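You operate a simulated robot arm through the tools that you are given. There is no shell and no other tool.

The job below is to be done with a simulated robot arm. You get a single attempt, and the scene is never put back.

Task
Tighten the red frame's two outer stay nuts, then set the last wedge to about 0.6 mm and lock it.

Only the result counts: the job must be done as asked and must still hold three seconds after the hand-in. Knocking over, shifting, dropping, spilling or breaking anything else fails it.

Robot
A 7-joint arm with a fingered hand, fixed in place. Base frame: the origin is on the floor under the middle of its stand, x ahead of it, y to its left, z up. Units: m, rad, N and s.
It reaches about 1.089 m from its shoulder. Its first joint turns from -2.601 to 2.601 rad. Payload 3.5 kg.
Tool frame: the origin (TCP) lies between the finger pads and is the grasp point; the fingertips stand 0.03 m ahead of it; z points along the fingers, y is the line along which they close. The gripper opens to 0.104 m; its body begins 0.035 m behind the TCP. The gripper is a hand of 4 fingers: y runs from the thumb to the fingers, the wrist lies at [-0.015, -0.11, -0.186] in the tool frame, and closing takes about 1.5 s.
Orientation is told as [roll, pitch, yaw] about the base's x, y, z axes, in that order, counted from this pose: with the fingers straight down and the wrist toward the robot, the tool's x, y and z point along [0, 1, 0], [1, 0, 0] and [0, 0, -1] of the base frame.

Tools
- The arm moves only by the tool servo_tool. Its argument "motion" is a list of rows, each a list of 6 numbers: the shift along the base's x, y, z in m, then the turn, a rotation vector about the base's x, y, z in rad. In form: [[dx, dy, dz, ax, ay, az], ...]. A call has 1 to 20 rows; each row shifts and turns the commanded pose from where the row before left it. "hand" is the gripper command, from -1 (shut) to 1 (fully open), values between in proportion, set as the call begins (left out, the last holds). Rows are played at 5 a second. More than 0.05 m and 0.15 rad between two rows, or a gripper value outside its range, and nothing of the call is played. A pose out of reach is approached as far as the arm can. The call stops where the force on the tool passes 70 N (or 10 N more than at its start, if that is more) or the arm is blocked; 0.2 s more then pass. Each finger travels about 0.045 m/s and halts on what it meets, pressing with about 21 N; the grip force reading is that of the motor and also rises with nothing between the fingers. The clock runs only during rows and for 0.2 s after the last one: add rows that do not move to give the fingers time. The reply holds the time, the measured pose of the TCP, the force on the tool along the base axes, the opening and the grip force, in the units named above and with some noise, with the torque about the TCP (base axes, N m) and any sound that the robot's microphone picked up, and new pictures: "show" is both (left out), scene, wrist or none.
- Cameras (640 x 400 px; columns grow to the right, rows downward): "scene" is fixed at [0.3989, -0.4979, 1.6701]; the picture's right is [0.71, -0.71, 0.00], its down [-0.47, -0.47, -0.74] and it looks along [0.53, 0.53, -0.67] (base axes); focal length 318 px, centre (320, 200). "wrist" rides on the gripper at [0.061, -0.092, -0.13] in the tool frame; the picture's right is [-0.81, 0.27, -0.52], its down [-0.53, -0.71, 0.46] and it looks along [-0.24, 0.64, 0.72] (tool axes); focal length 275 px, centre (320, 200). There is no depth. A picture from a camera that has moved, and an enlarged one, comes with that camera's place and axes in the base frame and with its lens.
- move_column(by): slides the trunk up (or, below 0, down) by that many m; the arm rides with it, the base frame stays. It gives what a move gives, with no picture.
- set_grasp(shape): the hand has 4 fingers and takes this shape, open, in about a second: jaw (thumb against the fingers, like two jaws); tri (thumb and two fingers); tip (a fingertip pinch); poke (one finger out to press); point (the index stretched); flat (the hand flat); cup (the hand cupped); fist (a fist). The gripper value then closes the fingers along that shape, each until it touches; the sizes above hold for jaw. It gives what a move gives, with no picture.
- inspect(camera, box): a new picture of the part [left, top, right, bottom] of that camera's present view, enlarged. It takes no simulated time.
- close_job(): hands the job in; it is judged then, once.

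Places have to be worked out from the pictures, the camera data and where the tool is seen. Open the gripper and draw the arm clear of the work before you hand the job in, unless the task says otherwise.

The tools are called after "Call:" by a JSON object that holds its "api" and its "payload". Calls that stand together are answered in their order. servo_tool: Moves the arm, as the interface text tells. Its arguments: {"type":"object","properties":{"motion":{"type":"array","items":{"type":"array","items":{"type":"number"}}},"hand":{"type":"number"},"show":{"type":"string","enum":["both","scene","wrist","none"]}},"required":["motion"]} The other tools are called the same way: move_column (by) moves the trunk up or down; set_grasp (shape) gives the hand a shape; inspect (camera, box) takes an enlarged picture of a part of a camera's view; close_job () hands the job in.

At the start:

```text
time: 0.0
tcp_pos: [0.7829, 0.0278, 1.3529]
tcp_rot: [0.001, 0.001, 0.0]
wrist_force: [0.7, 0.0, 0.0]
moment: [-0.02, 0.01, -0.02]
finger_gap: 0.1037
grip_force: 0.0
shape: jaw
trunk travel left (down, up): [-0.625, 0.085]
```

scene: 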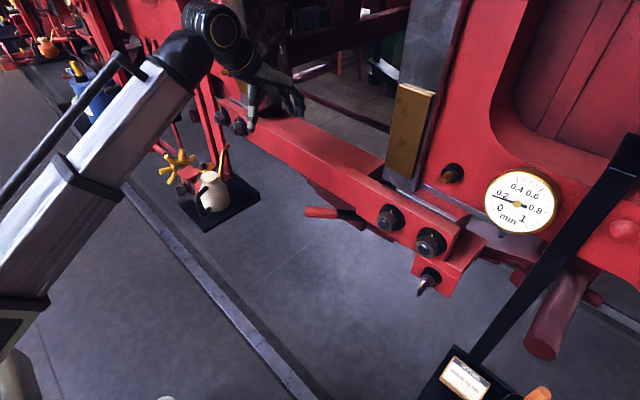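
wrist: 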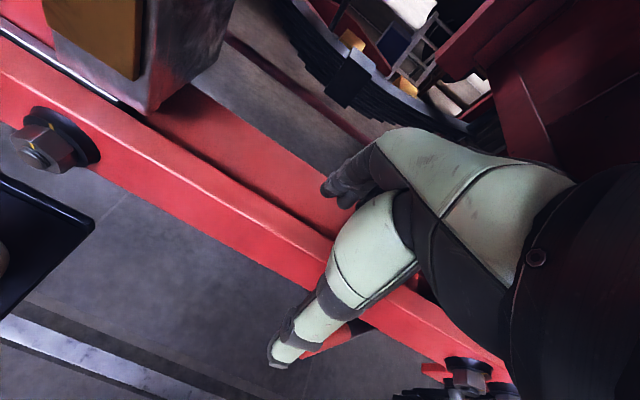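

I'll start by enlarging parts of the scene to identify the frame, the stay nuts, the wedge, its lock and the gauge.

Call:
{"api": "inspect", "payload": {"camera": "scene", "box": [280, 150, 600, 350]}}

Call:
{"api": "inspect", "payload": {"camera": "scene", "box": [130, 60, 330, 240]}}

Call:
{"api": "inspect", "payload": {"camera": "scene", "box": [400, 300, 600, 400]}}

Call:
{"api": "inspect", "payload": {"camera": "wrist", "box": [0, 0, 640, 400]}}

```text
2.00 times, centred on (440, 250) of scene
camera zoom: at [0.3989, -0.4979, 1.6701], right [0.71, -0.71, 0.0], down [-0.47, -0.47, -0.74], along [0.53, 0.53, -0.67], focal length 635 px, centre (80, 100)
```

zoom: 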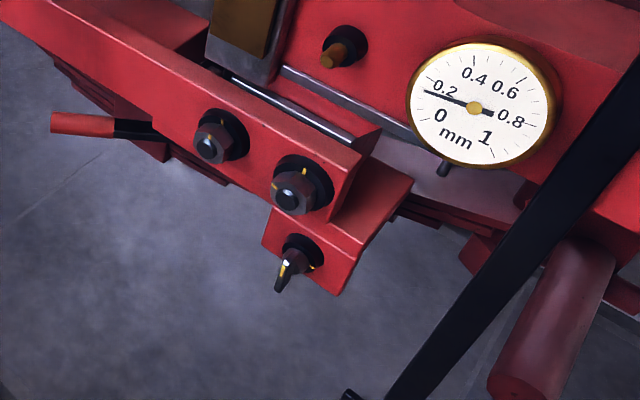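

```text
2.22 times, centred on (230, 150) of scene
camera zoom: at [0.3989, -0.4979, 1.6701], right [0.71, -0.71, 0.0], down [-0.47, -0.47, -0.74], along [0.53, 0.53, -0.67], focal length 706 px, centre (520, 311)
```

zoom: 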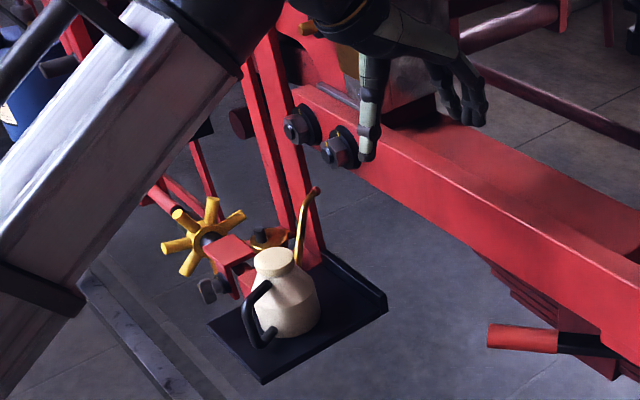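

```text
3.20 times, centred on (500, 350) of scene
camera zoom: at [0.3989, -0.4979, 1.6701], right [0.71, -0.71, 0.0], down [-0.47, -0.47, -0.74], along [0.53, 0.53, -0.67], focal length 1016 px, centre (-256, -280)
```

zoom: 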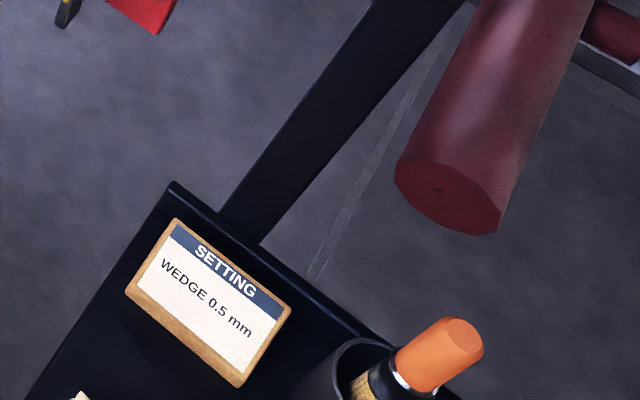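

```text
1.00 times, centred on (320, 200) of wrist (not enlarged: the box is as wide or as high as the picture)
camera zoom: at [0.6912, 0.0897, 1.4835], right [0.27, -0.81, 0.52], down [-0.71, -0.53, -0.46], along [0.64, -0.24, -0.72], focal length 275 px, centre (320, 200)
```

zoom: 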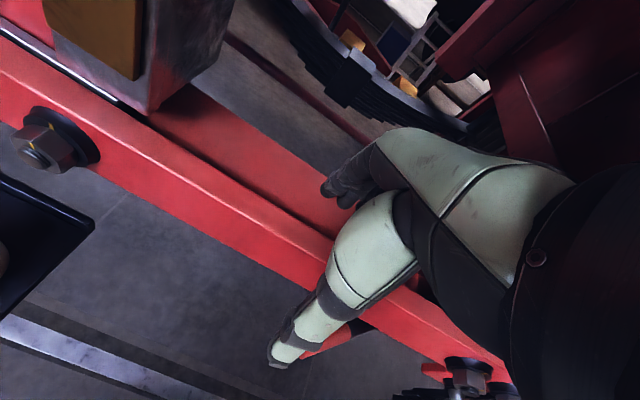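

The red stay beam has two nuts at each end (about x 0.83, z 1.2, y ±0.27 and ±0.37), with yellow marks. I'll zoom in more on each end, the lower bracket, the gauge and the red lever.

Call:
{"api": "inspect", "payload": {"camera": "scene", "box": [370, 190, 470, 300]}}

Call:
{"api": "inspect", "payload": {"camera": "scene", "box": [470, 160, 570, 245]}}

Call:
{"api": "inspect", "payload": {"camera": "scene", "box": [200, 90, 260, 140]}}

Call:
{"api": "inspect", "payload": {"camera": "scene", "box": [295, 180, 395, 245]}}

Call:
{"api": "inspect", "payload": {"camera": "wrist", "box": [380, 320, 540, 400]}}

Call:
{"api": "inspect", "payload": {"camera": "wrist", "box": [0, 80, 140, 200]}}

```text
3.64 times, centred on (420, 245) of scene
camera zoom: at [0.3989, -0.4979, 1.6701], right [0.71, -0.71, 0.0], down [-0.47, -0.47, -0.74], along [0.53, 0.53, -0.67], focal length 1155 px, centre (-44, 36)
```

zoom: 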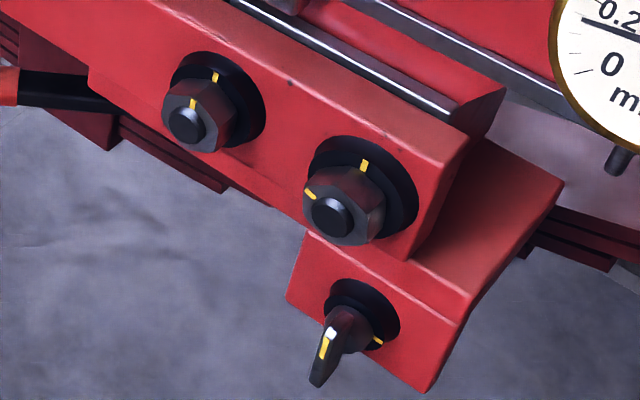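

```text
4.71 times, centred on (520, 202) of scene
camera zoom: at [0.3989, -0.4979, 1.6701], right [0.71, -0.71, 0.0], down [-0.47, -0.47, -0.74], along [0.53, 0.53, -0.67], focal length 1495 px, centre (-621, 188)
```

zoom: 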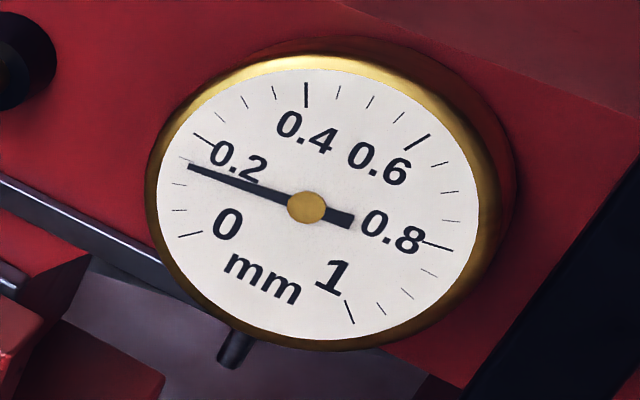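

```text
8.00 times, centred on (230, 115) of scene
camera zoom: at [0.3989, -0.4979, 1.6701], right [0.71, -0.71, 0.0], down [-0.47, -0.47, -0.74], along [0.53, 0.53, -0.67], focal length 2541 px, centre (1040, 880)
```

zoom: 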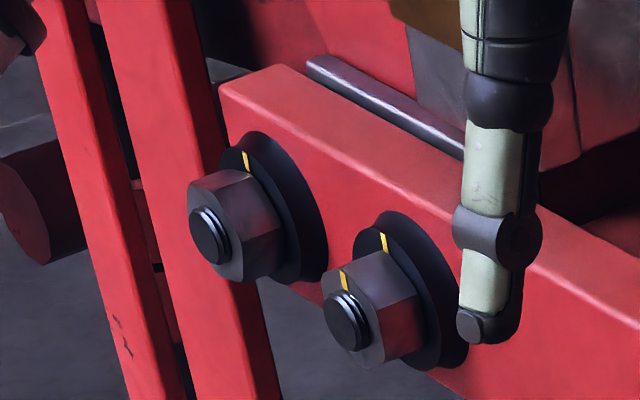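

```text
6.15 times, centred on (345, 212) of scene
camera zoom: at [0.3989, -0.4979, 1.6701], right [0.71, -0.71, 0.0], down [-0.47, -0.47, -0.74], along [0.53, 0.53, -0.67], focal length 1955 px, centre (166, 123)
```

zoom: 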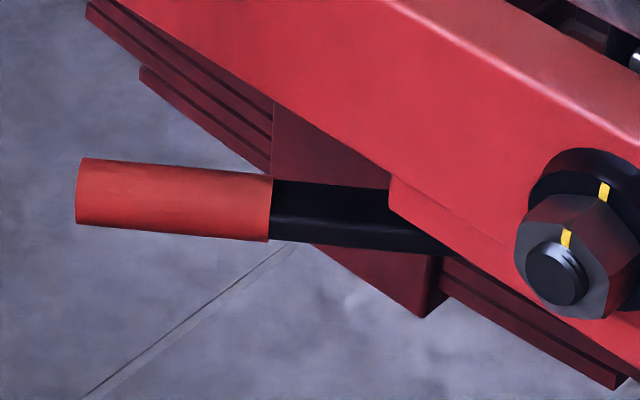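

```text
4.00 times, centred on (460, 360) of wrist
camera zoom: at [0.6912, 0.0897, 1.4835], right [0.27, -0.81, 0.52], down [-0.71, -0.53, -0.46], along [0.64, -0.24, -0.72], focal length 1101 px, centre (-240, -440)
```

zoom: 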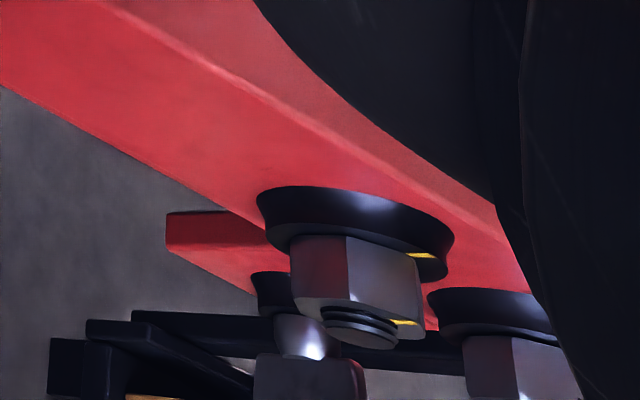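

```text
3.33 times, centred on (70, 140) of wrist
camera zoom: at [0.6912, 0.0897, 1.4835], right [0.27, -0.81, 0.52], down [-0.71, -0.53, -0.46], along [0.64, -0.24, -0.72], focal length 918 px, centre (1153, 400)
```

zoom: 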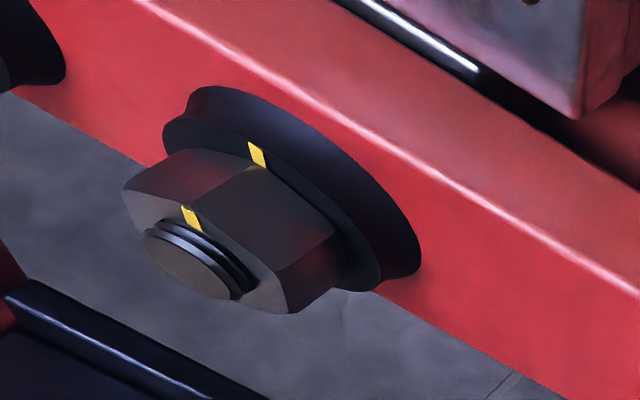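

The inner nuts have their yellow marks aligned with the washer marks; the right outer nut's mark sits counter-clockwise of its washer mark, so tightening should bring the marks into line. I'll pull the hand back from the beam and pitch the fingers forward to look at the front from up close.

Call:
{"api": "servo_tool", "payload": {"motion": [[-0.03, 0, 0, 0, -0.1, 0], [-0.03, 0, 0, 0, -0.14, 0], [-0.03, 0, 0, 0, -0.14, 0], [-0.03, 0, 0, 0, -0.14, 0], [-0.03, 0, 0, 0, -0.14, 0], [-0.02, 0, 0, 0, -0.14, 0]], "show": "both"}}

```text
time: 1.4
tcp_pos: [0.6124, 0.0297, 1.3514]
tcp_rot: [0.001, -0.803, 0.001]
wrist_force: [-0.2, -0.1, 0.0]
moment: [0.0, -0.02, 0.0]
finger_gap: 0.1036
grip_force: 0.0
shape: jaw
trunk travel left (down, up): [-0.625, 0.085]
camera wrist: at [0.4547, 0.0905, 1.3774], right [-0.18, -0.81, 0.56], down [-0.17, -0.53, -0.83], along [0.97, -0.24, -0.04], focal length 275 px, centre (320, 200)
```

scene: 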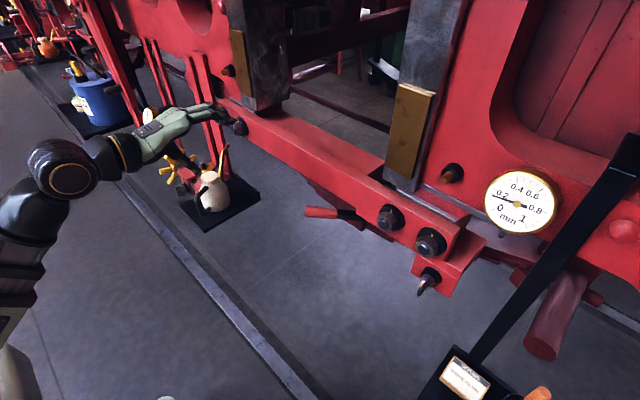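
wrist: 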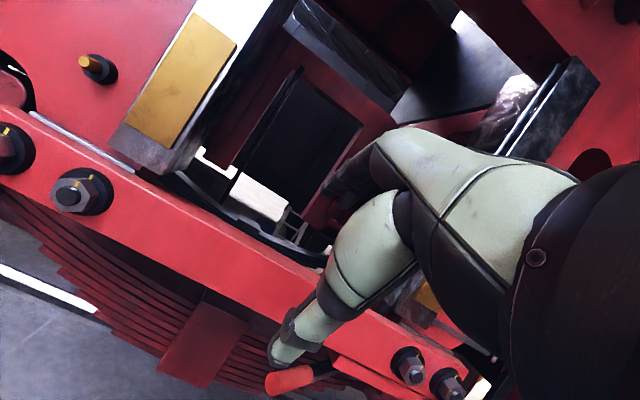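

Now I can see the front of the stay beam, and the hand obscures part of it. I'll zoom on the left nuts, the lever and the right nuts in this view, plus the left area in the scene view.

Call:
{"api": "inspect", "payload": {"camera": "wrist", "box": [0, 100, 140, 220]}}

Call:
{"api": "inspect", "payload": {"camera": "wrist", "box": [250, 320, 490, 400]}}

Call:
{"api": "inspect", "payload": {"camera": "scene", "box": [130, 60, 290, 230]}}

Call:
{"api": "inspect", "payload": {"camera": "scene", "box": [300, 60, 480, 200]}}

```text
3.33 times, centred on (70, 160) of wrist
camera zoom: at [0.4547, 0.0905, 1.3774], right [-0.18, -0.81, 0.56], down [-0.17, -0.53, -0.83], along [0.97, -0.24, -0.04], focal length 918 px, centre (1153, 333)
```

zoom: 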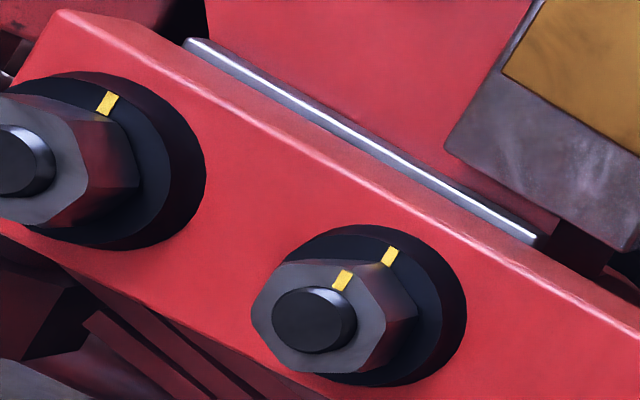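

```text
2.67 times, centred on (370, 360) of wrist
camera zoom: at [0.4547, 0.0905, 1.3774], right [-0.18, -0.81, 0.56], down [-0.17, -0.53, -0.83], along [0.97, -0.24, -0.04], focal length 734 px, centre (187, -227)
```

zoom: 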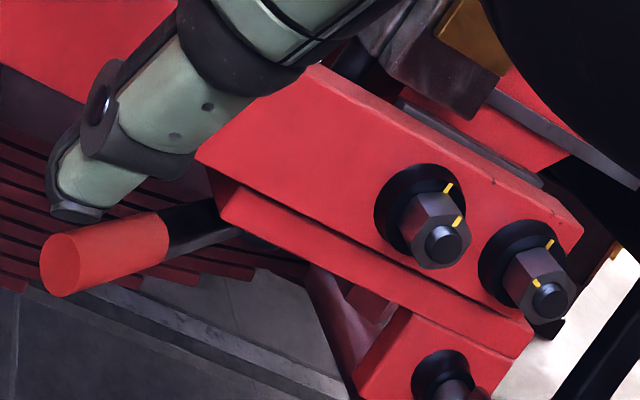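

```text
2.35 times, centred on (210, 145) of scene
camera zoom: at [0.3989, -0.4979, 1.6701], right [0.71, -0.71, 0.0], down [-0.47, -0.47, -0.74], along [0.53, 0.53, -0.67], focal length 747 px, centre (579, 329)
```

zoom: 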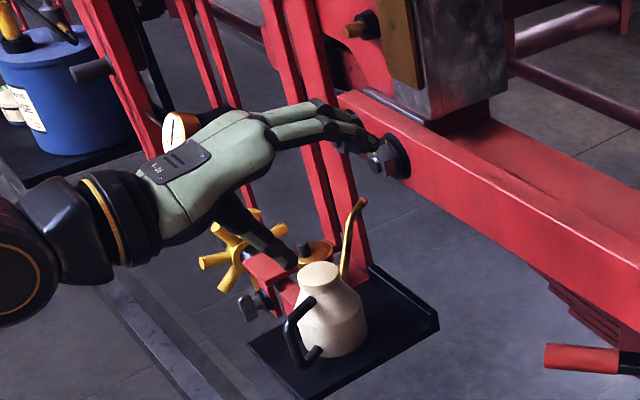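

```text
2.86 times, centred on (390, 130) of scene
camera zoom: at [0.3989, -0.4979, 1.6701], right [0.71, -0.71, 0.0], down [-0.47, -0.47, -0.74], along [0.53, 0.53, -0.67], focal length 908 px, centre (120, 400)
```

zoom: 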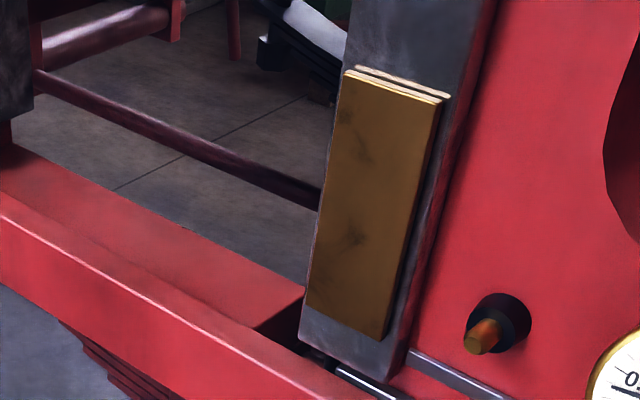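

Right outer nut mark is roughly 80-90° counter-clockwise of its washer mark; the lever's red handle sits under the beam. I'll slide the hand right, staying well back, so the wrist camera can see the right-hand nuts, knob and lever unobstructed.

Call:
{"api": "servo_tool", "payload": {"motion": [[-0.02, -0.04, 0, 0, 0, 0], [-0.02, -0.045, 0, 0, 0, 0], [-0.02, -0.045, 0, 0, 0, 0], [-0.02, -0.045, 0, 0, 0, 0], [0, -0.045, 0, 0, 0, 0], [0, -0.045, 0, 0, 0, 0], [0, -0.045, 0, 0, 0, 0], [0, -0.045, 0, 0, 0, 0], [0, -0.045, 0, 0, 0, 0], [0, 0, 0, 0, 0, 0]], "show": "both"}}

```text
time: 3.6
tcp_pos: [0.532, -0.3741, 1.3515]
tcp_rot: [0.001, -0.8, -0.001]
wrist_force: [-0.4, -0.3, 0.4]
moment: [-0.01, 0.0, -0.01]
finger_gap: 0.1038
grip_force: 0.2
shape: jaw
trunk travel left (down, up): [-0.625, 0.085]
camera wrist: at [0.3741, -0.3123, 1.3772], right [-0.18, -0.81, 0.56], down [-0.17, -0.53, -0.83], along [0.97, -0.24, -0.04], focal length 275 px, centre (320, 200)
```

scene: 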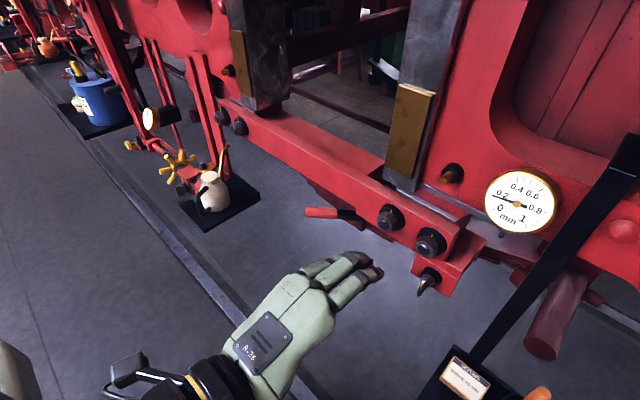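
wrist: 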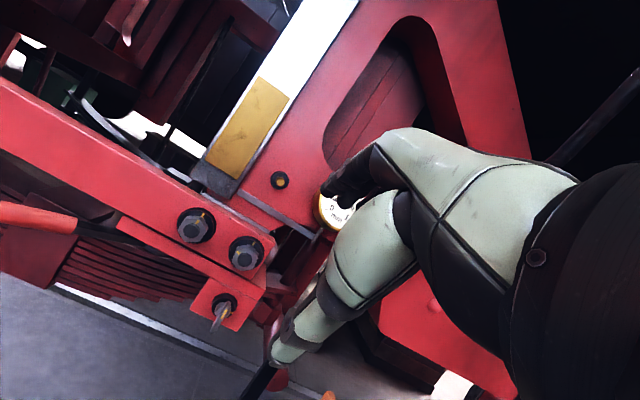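

Both sides are visible now. I'll zoom on the lock/lever/nuts from this angle, and on the left station with the yellow handwheel and second dial.

Call:
{"api": "inspect", "payload": {"camera": "wrist", "box": [0, 170, 320, 370]}}

Call:
{"api": "inspect", "payload": {"camera": "wrist", "box": [150, 180, 290, 340]}}

Call:
{"api": "inspect", "payload": {"camera": "scene", "box": [110, 90, 270, 230]}}

Call:
{"api": "inspect", "payload": {"camera": "scene", "box": [0, 0, 140, 140]}}

Call:
{"api": "inspect", "payload": {"camera": "scene", "box": [190, 20, 290, 160]}}

```text
2.00 times, centred on (160, 270) of wrist
camera zoom: at [0.3741, -0.3123, 1.3772], right [-0.18, -0.81, 0.56], down [-0.17, -0.53, -0.83], along [0.97, -0.24, -0.04], focal length 551 px, centre (640, 60)
```

zoom: 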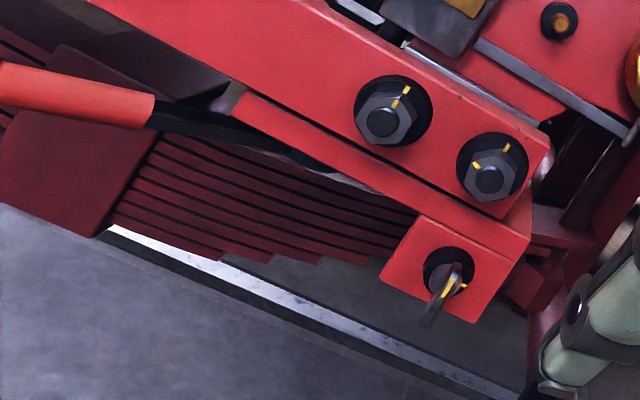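

```text
2.50 times, centred on (220, 260) of wrist
camera zoom: at [0.3741, -0.3123, 1.3772], right [-0.18, -0.81, 0.56], down [-0.17, -0.53, -0.83], along [0.97, -0.24, -0.04], focal length 688 px, centre (570, 50)
```

zoom: 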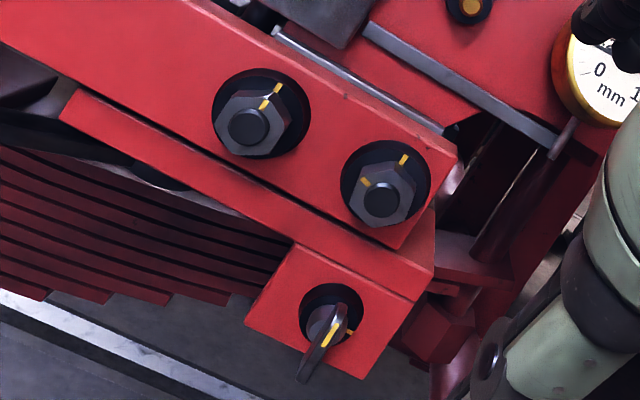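

```text
2.86 times, centred on (190, 160) of scene
camera zoom: at [0.3989, -0.4979, 1.6701], right [0.71, -0.71, 0.0], down [-0.47, -0.47, -0.74], along [0.53, 0.53, -0.67], focal length 908 px, centre (691, 314)
```

zoom: 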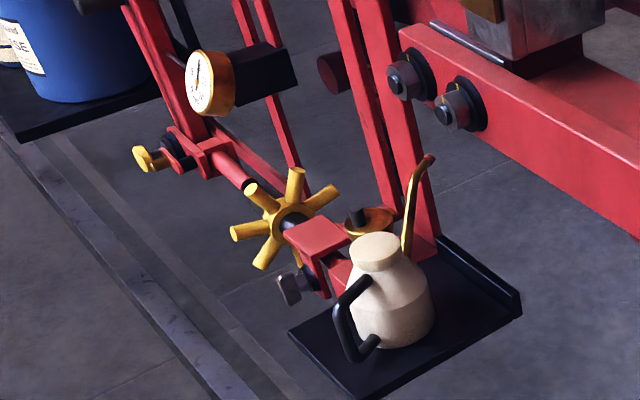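

```text
2.86 times, centred on (70, 70) of scene
camera zoom: at [0.3989, -0.4979, 1.6701], right [0.71, -0.71, 0.0], down [-0.47, -0.47, -0.74], along [0.53, 0.53, -0.67], focal length 908 px, centre (1034, 571)
```

zoom: 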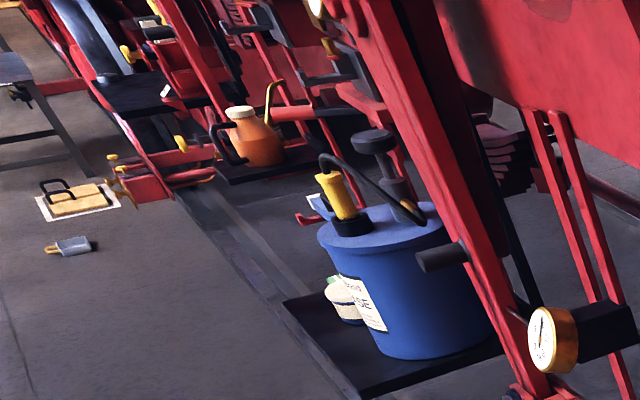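

```text
2.86 times, centred on (240, 90) of scene
camera zoom: at [0.3989, -0.4979, 1.6701], right [0.71, -0.71, 0.0], down [-0.47, -0.47, -0.74], along [0.53, 0.53, -0.67], focal length 908 px, centre (549, 514)
```

zoom: 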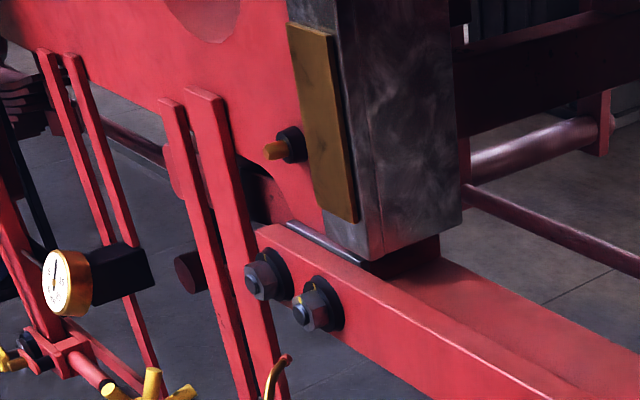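

The right outer nut's mark is at 9 o'clock with its washer mark at 12, so it needs about +90° about base x. I'll zoom hard on the hex to determine how the flats lie relative to the mark, and on the lock knob.

Call:
{"api": "inspect", "payload": {"camera": "wrist", "box": [170, 195, 280, 285]}}

Call:
{"api": "inspect", "payload": {"camera": "wrist", "box": [190, 275, 260, 340]}}

Call:
{"api": "inspect", "payload": {"camera": "scene", "box": [405, 215, 465, 305]}}

```text
4.44 times, centred on (225, 240) of wrist
camera zoom: at [0.3741, -0.3123, 1.3772], right [-0.18, -0.81, 0.56], down [-0.17, -0.53, -0.83], along [0.97, -0.24, -0.04], focal length 1224 px, centre (742, 22)
```

zoom: 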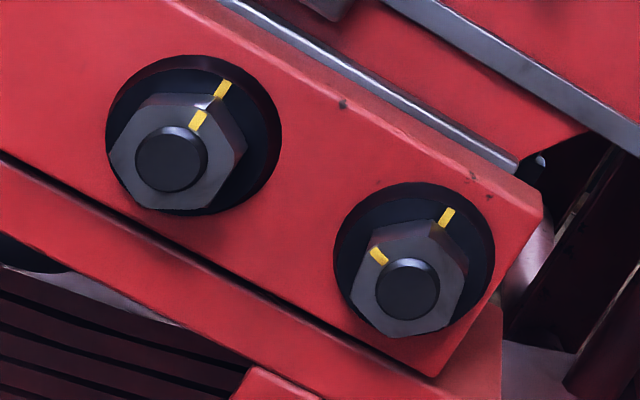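

```text
6.15 times, centred on (225, 308) of wrist
camera zoom: at [0.3741, -0.3123, 1.3772], right [-0.18, -0.81, 0.56], down [-0.17, -0.53, -0.83], along [0.97, -0.24, -0.04], focal length 1694 px, centre (905, -462)
```

zoom: 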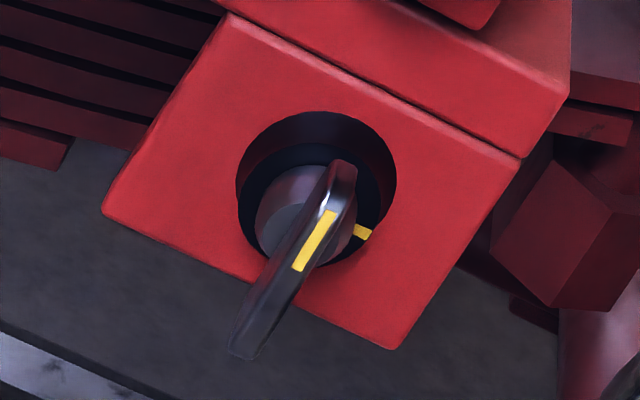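

```text
4.44 times, centred on (435, 260) of scene
camera zoom: at [0.3989, -0.4979, 1.6701], right [0.71, -0.71, 0.0], down [-0.47, -0.47, -0.74], along [0.53, 0.53, -0.67], focal length 1412 px, centre (-191, -67)
```

zoom: 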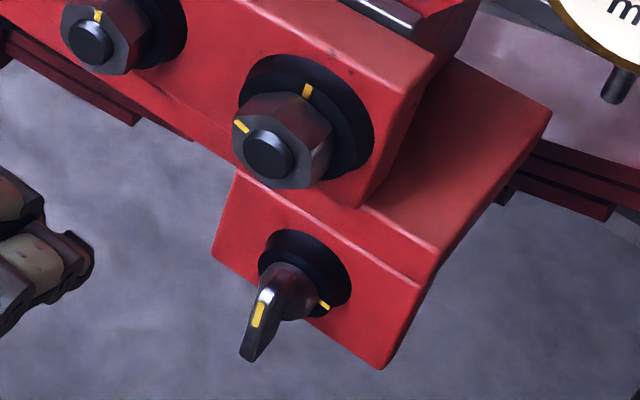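

Triangulating the two views puts the right outer nut's front face at about (0.794, -0.369, 1.221), washer face at x≈0.811, with flats top and bottom. I'll bring the hand level in front of it (fingers along +x), part closed, still well back.

Call:
{"api": "servo_tool", "payload": {"motion": [[0.01, 0.001, -0.022, 0, -0.13, 0], [0.01, 0.001, -0.022, 0, -0.13, 0], [0.01, 0.001, -0.022, 0, -0.13, 0], [0.01, 0.001, -0.022, 0, -0.13, 0], [0.01, 0.001, -0.022, 0, -0.13, 0], [0.01, 0, -0.02, 0, -0.12, 0], [0, 0, 0, 0, 0, 0], [0, 0, 0, 0, 0, 0]], "hand": 0.35, "show": "both"}}

```text
time: 5.4
tcp_pos: [0.5934, -0.3674, 1.2215]
tcp_rot: [1.422, -1.571, -1.42]
wrist_force: [1.1, 0.3, 0.4]
moment: [0.01, -0.01, 0.02]
finger_gap: 0.0705
grip_force: 0.0
shape: jaw
trunk travel left (down, up): [-0.625, 0.085]
camera wrist: at [0.4627, -0.3051, 1.1308], right [-0.52, -0.81, 0.27], down [0.46, -0.53, -0.71], along [0.72, -0.24, 0.64], focal length 275 px, centre (320, 200)
```

scene: 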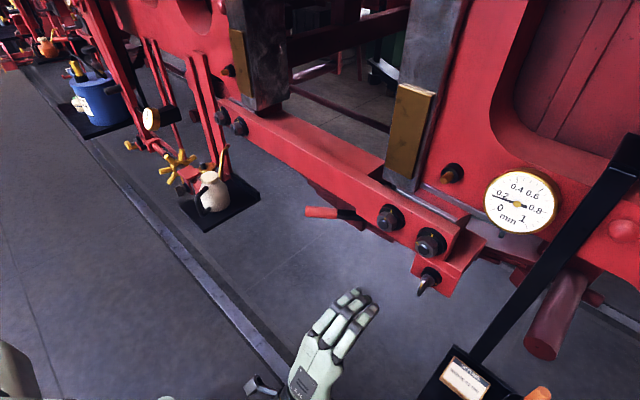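
wrist: 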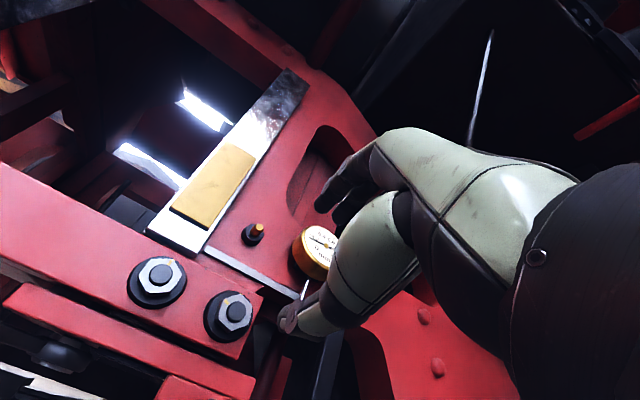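

The hand is level and aligned with the nut's axis. I'll advance in +x to just short of the stud and check alignment from both cameras.

Call:
{"api": "servo_tool", "payload": {"motion": [[0.04, 0, 0, 0, 0, 0], [0.04, 0, 0, 0, 0, 0], [0.04, -0.001, 0, 0, 0, 0], [0.03, 0, 0, 0, 0, 0], [0, 0, 0, 0, 0, 0]], "show": "both"}}

Call:
{"api": "inspect", "payload": {"camera": "scene", "box": [360, 190, 480, 310]}}

Call:
{"api": "inspect", "payload": {"camera": "wrist", "box": [220, 140, 440, 340]}}

```text
time: 6.6
tcp_pos: [0.7407, -0.3679, 1.2211]
tcp_rot: [0.17, -1.572, -0.168]
wrist_force: [0.2, 0.3, 0.6]
moment: [0.0, -0.03, 0.01]
finger_gap: 0.0703
grip_force: 0.1
shape: jaw
trunk travel left (down, up): [-0.625, 0.085]
camera wrist: at [0.6109, -0.3066, 1.1297], right [-0.52, -0.81, 0.28], down [0.46, -0.53, -0.71], along [0.72, -0.24, 0.64], focal length 275 px, centre (320, 200)
```

scene: 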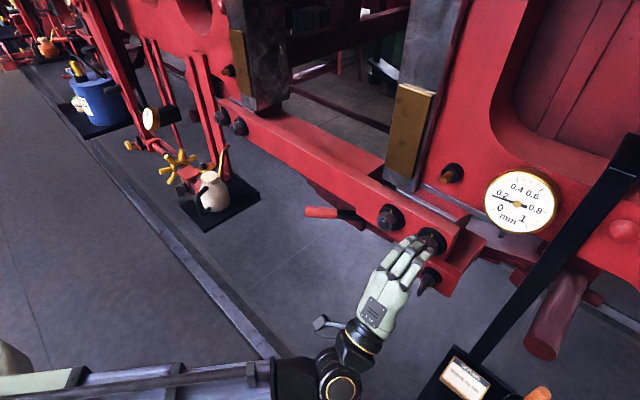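
wrist: 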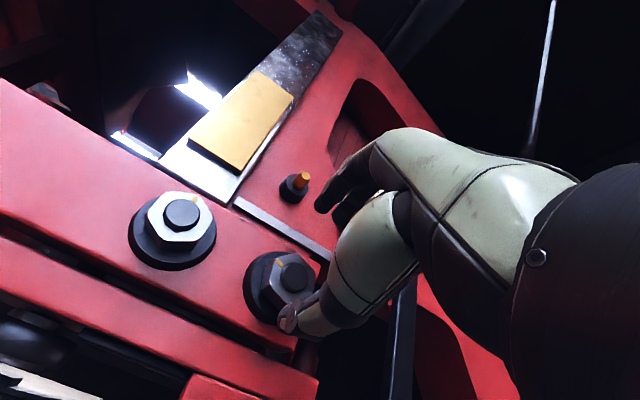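

```text
3.33 times, centred on (420, 250) of scene
camera zoom: at [0.3989, -0.4979, 1.6701], right [0.71, -0.71, 0.0], down [-0.47, -0.47, -0.74], along [0.53, 0.53, -0.67], focal length 1059 px, centre (-13, 33)
```

zoom: 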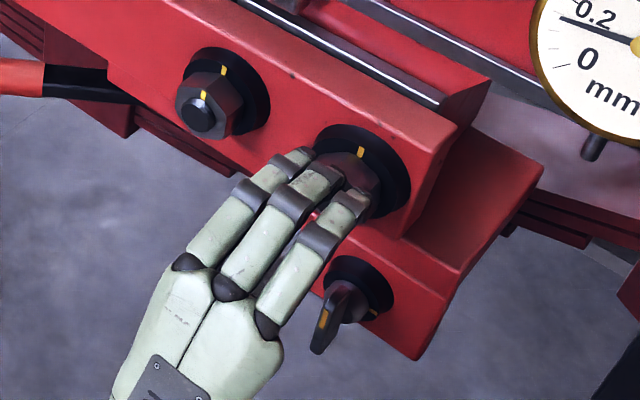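

```text
2.00 times, centred on (330, 240) of wrist
camera zoom: at [0.6109, -0.3066, 1.1297], right [-0.52, -0.81, 0.28], down [0.46, -0.53, -0.71], along [0.72, -0.24, 0.64], focal length 551 px, centre (300, 120)
```

zoom: 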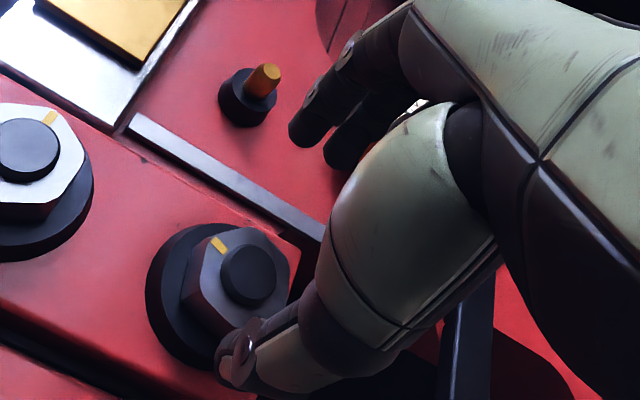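

Triangulation now gives the stud end near (0.792, -0.371, 1.218), so I'm about 3 mm high and left. I'll correct and advance slowly so the fingertips straddle the nut just short of the washer.

Call:
{"api": "servo_tool", "payload": {"motion": [[0.005, -0.003, -0.003, 0, 0, 0], [0.01, 0, 0, 0, 0, 0], [0.01, 0, 0, 0, 0, 0], [0.005, 0, 0, 0, 0, 0], [0.004, 0, 0, 0, 0, 0], [0, 0, 0, 0, 0, 0]], "show": "both"}}

Call:
{"api": "inspect", "payload": {"camera": "scene", "box": [380, 200, 480, 300]}}

Call:
{"api": "inspect", "payload": {"camera": "wrist", "box": [240, 180, 400, 340]}}

```text
time: 8.0
tcp_pos: [0.7766, -0.372, 1.2179]
tcp_rot: [0.192, -1.571, -0.192]
wrist_force: [-0.9, 0.4, 0.0]
moment: [0.01, -0.02, 0.01]
finger_gap: 0.0704
grip_force: 0.1
shape: jaw
trunk travel left (down, up): [-0.625, 0.085]
camera wrist: at [0.6464, -0.3096, 1.1271], right [-0.52, -0.81, 0.28], down [0.45, -0.53, -0.71], along [0.73, -0.24, 0.64], focal length 275 px, centre (320, 200)
```

scene: 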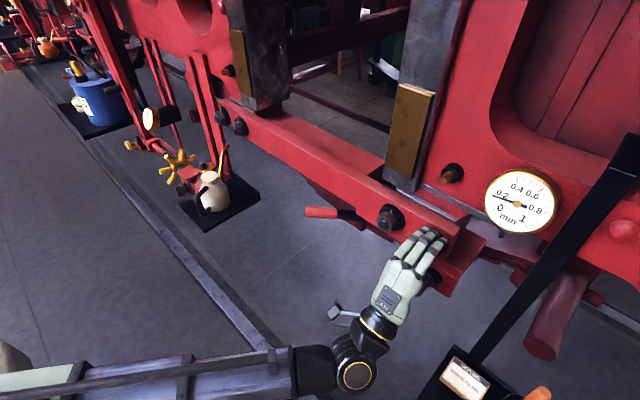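
wrist: 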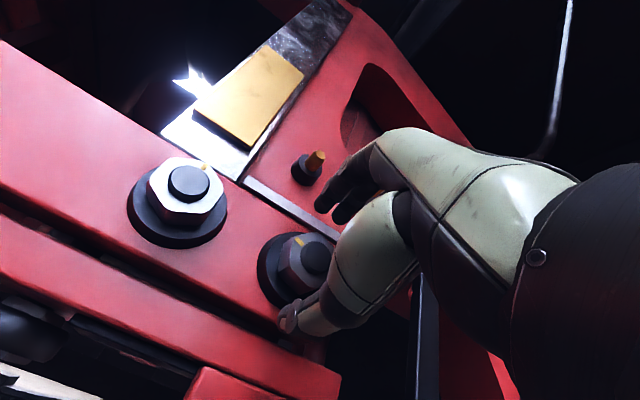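

```text
4.00 times, centred on (430, 250) of scene
camera zoom: at [0.3989, -0.4979, 1.6701], right [0.71, -0.71, 0.0], down [-0.47, -0.47, -0.74], along [0.53, 0.53, -0.67], focal length 1270 px, centre (-120, 0)
```

zoom: 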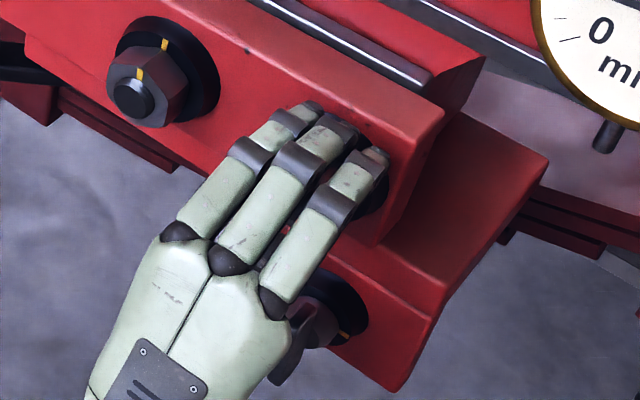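

```text
2.50 times, centred on (320, 260) of wrist
camera zoom: at [0.6464, -0.3096, 1.1271], right [-0.52, -0.81, 0.28], down [0.45, -0.53, -0.71], along [0.73, -0.24, 0.64], focal length 688 px, centre (320, 50)
```

zoom: 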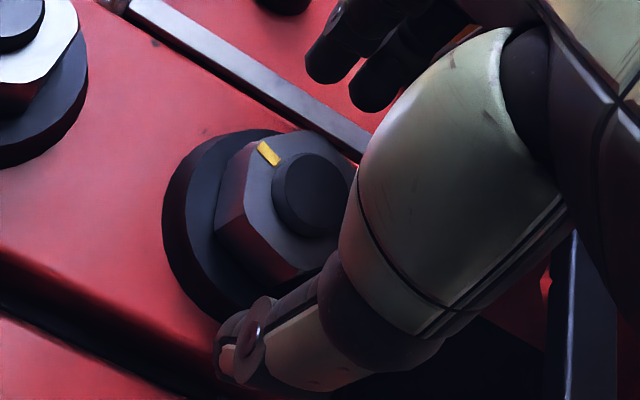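

The fingers straddle the nut with no contact force. I'll close the grip on it and wait.

Call:
{"api": "servo_tool", "payload": {"motion": [[0, 0, 0, 0, 0, 0], [0, 0, 0, 0, 0, 0], [0, 0, 0, 0, 0, 0], [0, 0, 0, 0, 0, 0], [0, 0, 0, 0, 0, 0], [0, 0, 0, 0, 0, 0], [0, 0, 0, 0, 0, 0]], "hand": -1, "show": "both"}}

Call:
{"api": "inspect", "payload": {"camera": "scene", "box": [380, 200, 480, 300]}}

Call:
{"api": "inspect", "payload": {"camera": "wrist", "box": [240, 180, 400, 340]}}

```text
time: 9.6
tcp_pos: [0.7783, -0.3715, 1.2182]
tcp_rot: [0.021, -1.57, -0.022]
wrist_force: [-3.9, 2.2, -3.2]
moment: [-0.01, 0.16, 0.08]
finger_gap: 0.0305
grip_force: 21.3
shape: jaw
trunk travel left (down, up): [-0.625, 0.085]
camera wrist: at [0.646, -0.3095, 1.1271], right [-0.52, -0.81, 0.28], down [0.45, -0.53, -0.71], along [0.72, -0.24, 0.64], focal length 275 px, centre (320, 200)
```

scene: 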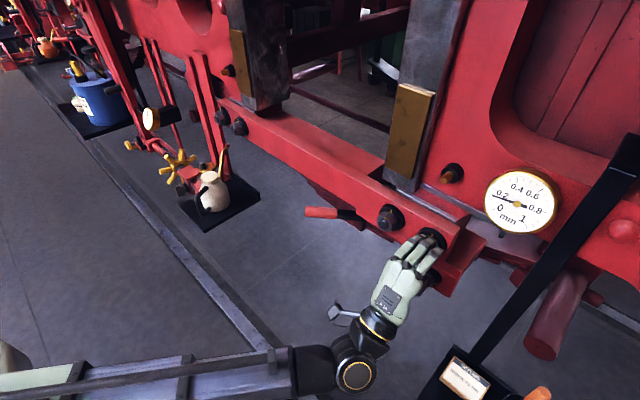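
wrist: 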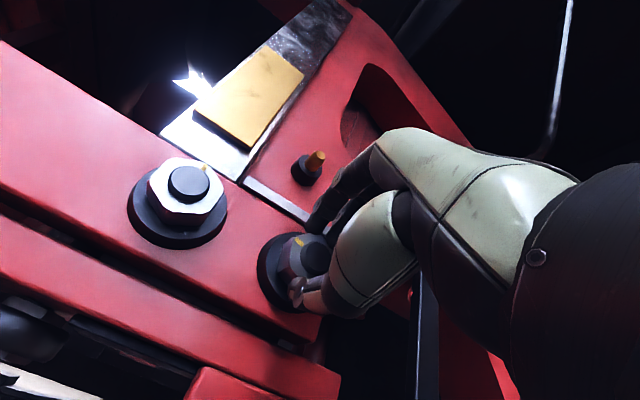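

```text
4.00 times, centred on (430, 250) of scene
camera zoom: at [0.3989, -0.4979, 1.6701], right [0.71, -0.71, 0.0], down [-0.47, -0.47, -0.74], along [0.53, 0.53, -0.67], focal length 1270 px, centre (-120, 0)
```

zoom: 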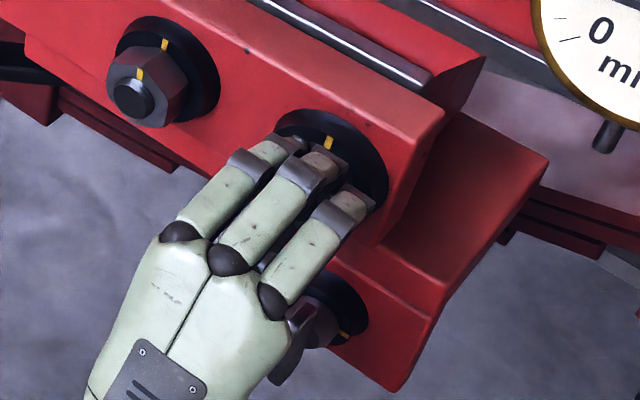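

```text
2.50 times, centred on (320, 260) of wrist
camera zoom: at [0.646, -0.3095, 1.1271], right [-0.52, -0.81, 0.28], down [0.45, -0.53, -0.71], along [0.72, -0.24, 0.64], focal length 688 px, centre (320, 50)
```

zoom: 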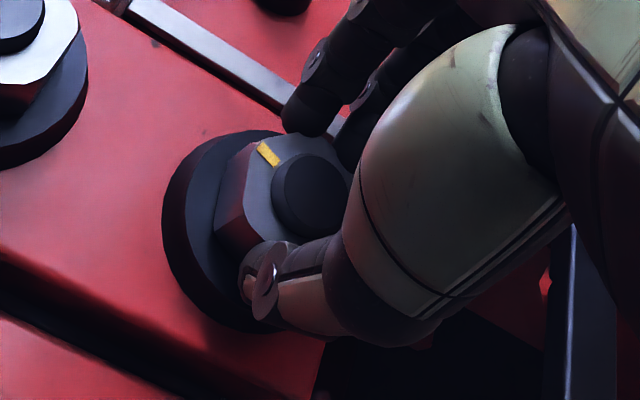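

The grip is on the hex flats (gap 0.0305 m, 21 N). I'll turn clockwise (positive about x) about 0.5 rad and watch torque and mark.

Call:
{"api": "servo_tool", "payload": {"motion": [[0, 0, 0, 0.08, 0, 0], [0, 0, 0, 0.1, 0, 0], [0, 0, 0, 0.1, 0, 0], [0, 0, 0, 0.1, 0, 0], [0, 0, 0, 0.1, 0, 0], [0, 0, 0, 0, 0, 0]], "show": "both"}}

Call:
{"api": "inspect", "payload": {"camera": "scene", "box": [380, 200, 480, 300]}}

Call:
{"api": "inspect", "payload": {"camera": "wrist", "box": [240, 180, 400, 340]}}

```text
time: 11.0
tcp_pos: [0.7762, -0.3704, 1.2203]
tcp_rot: [1.572, -1.09, -1.57]
wrist_force: [-6.0, -0.4, -5.1]
moment: [-0.03, 0.19, 0.03]
finger_gap: 0.03
grip_force: 21.2
shape: jaw
trunk travel left (down, up): [-0.625, 0.085]
camera wrist: at [0.646, -0.2741, 1.1671], right [-0.52, -0.85, -0.13], down [0.46, -0.14, -0.88], along [0.72, -0.51, 0.46], focal length 275 px, centre (320, 200)
```

scene: 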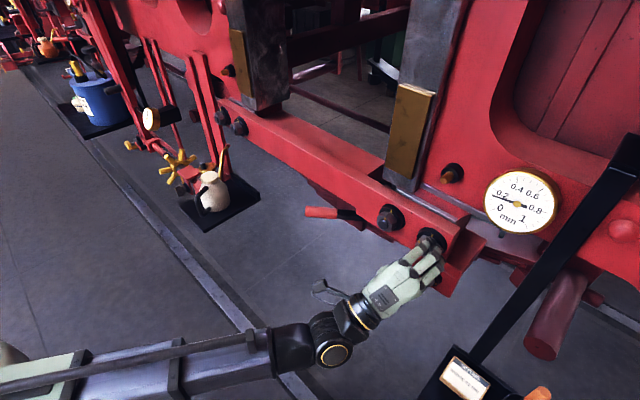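
wrist: 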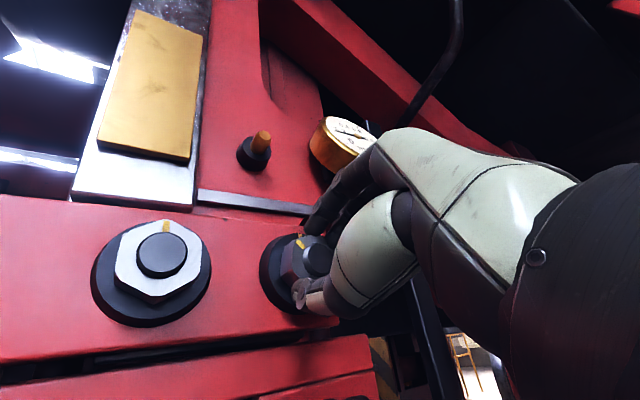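

```text
4.00 times, centred on (430, 250) of scene
camera zoom: at [0.3989, -0.4979, 1.6701], right [0.71, -0.71, 0.0], down [-0.47, -0.47, -0.74], along [0.53, 0.53, -0.67], focal length 1270 px, centre (-120, 0)
```

zoom: 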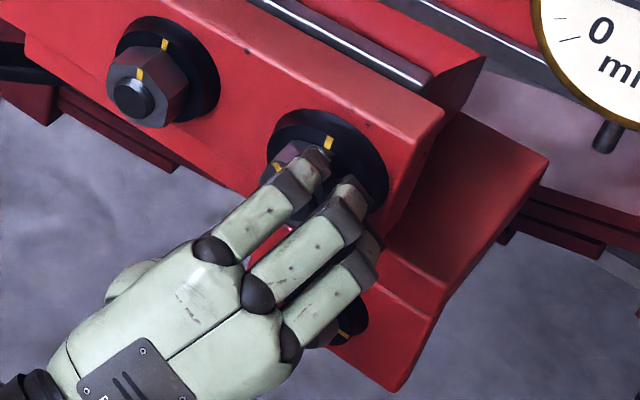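

```text
2.50 times, centred on (320, 260) of wrist
camera zoom: at [0.646, -0.2741, 1.1671], right [-0.52, -0.85, -0.13], down [0.46, -0.14, -0.88], along [0.72, -0.51, 0.46], focal length 688 px, centre (320, 50)
```

zoom: 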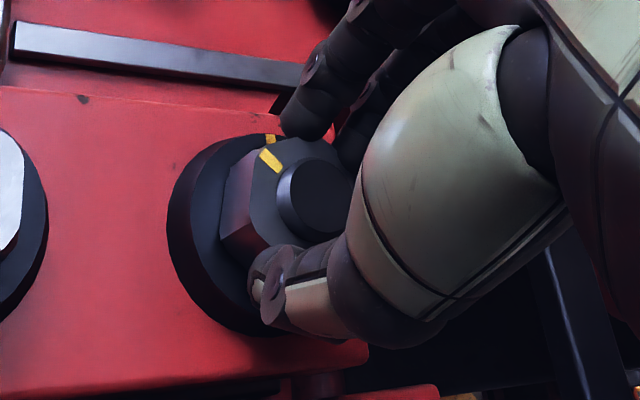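

The nut is turning with the hand (mark stays fixed relative to the fingers, little torque). I'll continue another ~0.6 rad.

Call:
{"api": "servo_tool", "payload": {"motion": [[0, 0, 0, 0.1, 0, 0], [0, 0, 0, 0.1, 0, 0], [0, 0, 0, 0.1, 0, 0], [0, 0, 0, 0.1, 0, 0], [0, 0, 0, 0.1, 0, 0], [0, 0, 0, 0, 0, 0]], "show": "both"}}

Call:
{"api": "inspect", "payload": {"camera": "scene", "box": [380, 200, 480, 300]}}

Call:
{"api": "inspect", "payload": {"camera": "wrist", "box": [240, 180, 400, 340]}}

```text
time: 12.4
tcp_pos: [0.7362, -0.4336, 1.241]
tcp_rot: [1.556, -0.592, -1.54]
wrist_force: [0.2, -0.3, -1.2]
moment: [0.0, 0.01, -0.01]
finger_gap: 0.021
grip_force: 20.9
shape: jaw
out of reach, approached as far as the arm can: row 1, 2, 3, 4, 5
trunk travel left (down, up): [-0.625, 0.085]
camera wrist: at [0.6026, -0.3261, 1.2428], right [-0.51, -0.69, -0.51], down [0.44, 0.3, -0.85], along [0.74, -0.65, 0.15], focal length 275 px, centre (320, 200)
```

scene: 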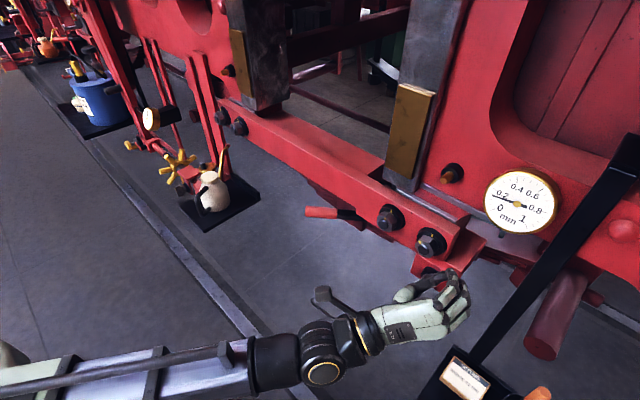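
wrist: 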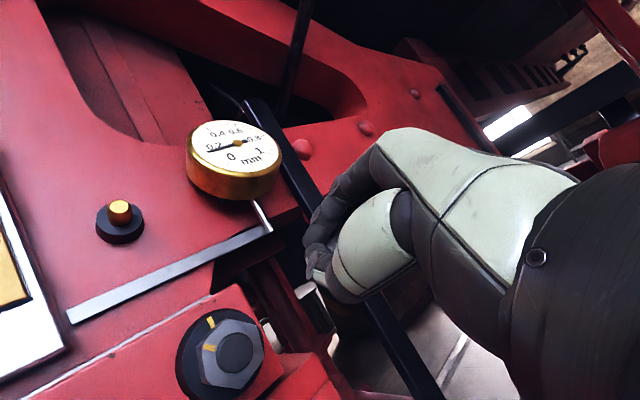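

```text
4.00 times, centred on (430, 250) of scene
camera zoom: at [0.3989, -0.4979, 1.6701], right [0.71, -0.71, 0.0], down [-0.47, -0.47, -0.74], along [0.53, 0.53, -0.67], focal length 1270 px, centre (-120, 0)
```

zoom: 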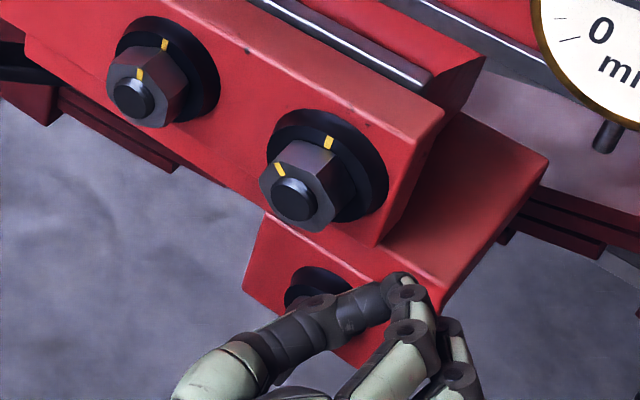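

```text
2.50 times, centred on (320, 260) of wrist
camera zoom: at [0.6026, -0.3261, 1.2428], right [-0.51, -0.69, -0.51], down [0.44, 0.3, -0.85], along [0.74, -0.65, 0.15], focal length 688 px, centre (320, 50)
```

zoom: 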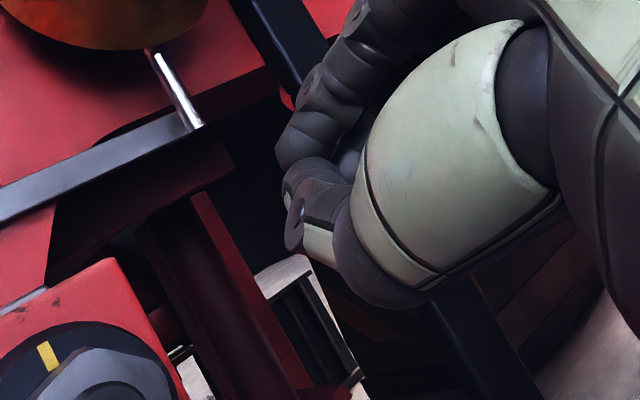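

The last turn went out of the arm's reach and the hand slid off the nut, which has turned roughly 30°; nothing else appears touched. I'll back straight out and un-turn the wrist before regripping from a better starting angle.

Call:
{"api": "servo_tool", "payload": {"motion": [[-0.04, 0, 0, 0, 0, 0], [-0.04, 0, 0, -0.1, 0, 0], [-0.03, 0, 0, -0.1, 0, 0]], "show": "both"}}

```text
time: 13.2
tcp_pos: [0.6244, -0.436, 1.2386]
tcp_rot: [1.569, -0.792, -1.571]
wrist_force: [-0.5, 0.1, 0.0]
moment: [-0.02, 0.02, -0.04]
finger_gap: 0.0213
grip_force: 21.6
shape: jaw
trunk travel left (down, up): [-0.625, 0.085]
camera wrist: at [0.4934, -0.3266, 1.2189], right [-0.52, -0.77, -0.37], down [0.45, 0.12, -0.88], along [0.72, -0.63, 0.29], focal length 275 px, centre (320, 200)
```

scene: 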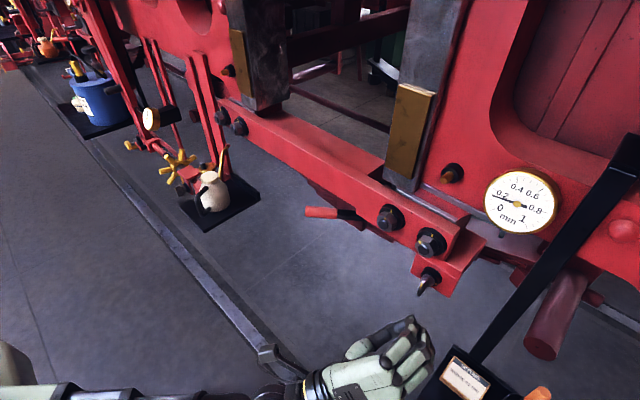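
wrist: 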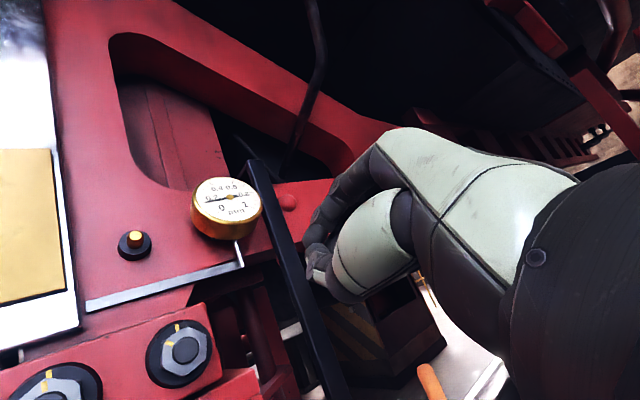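

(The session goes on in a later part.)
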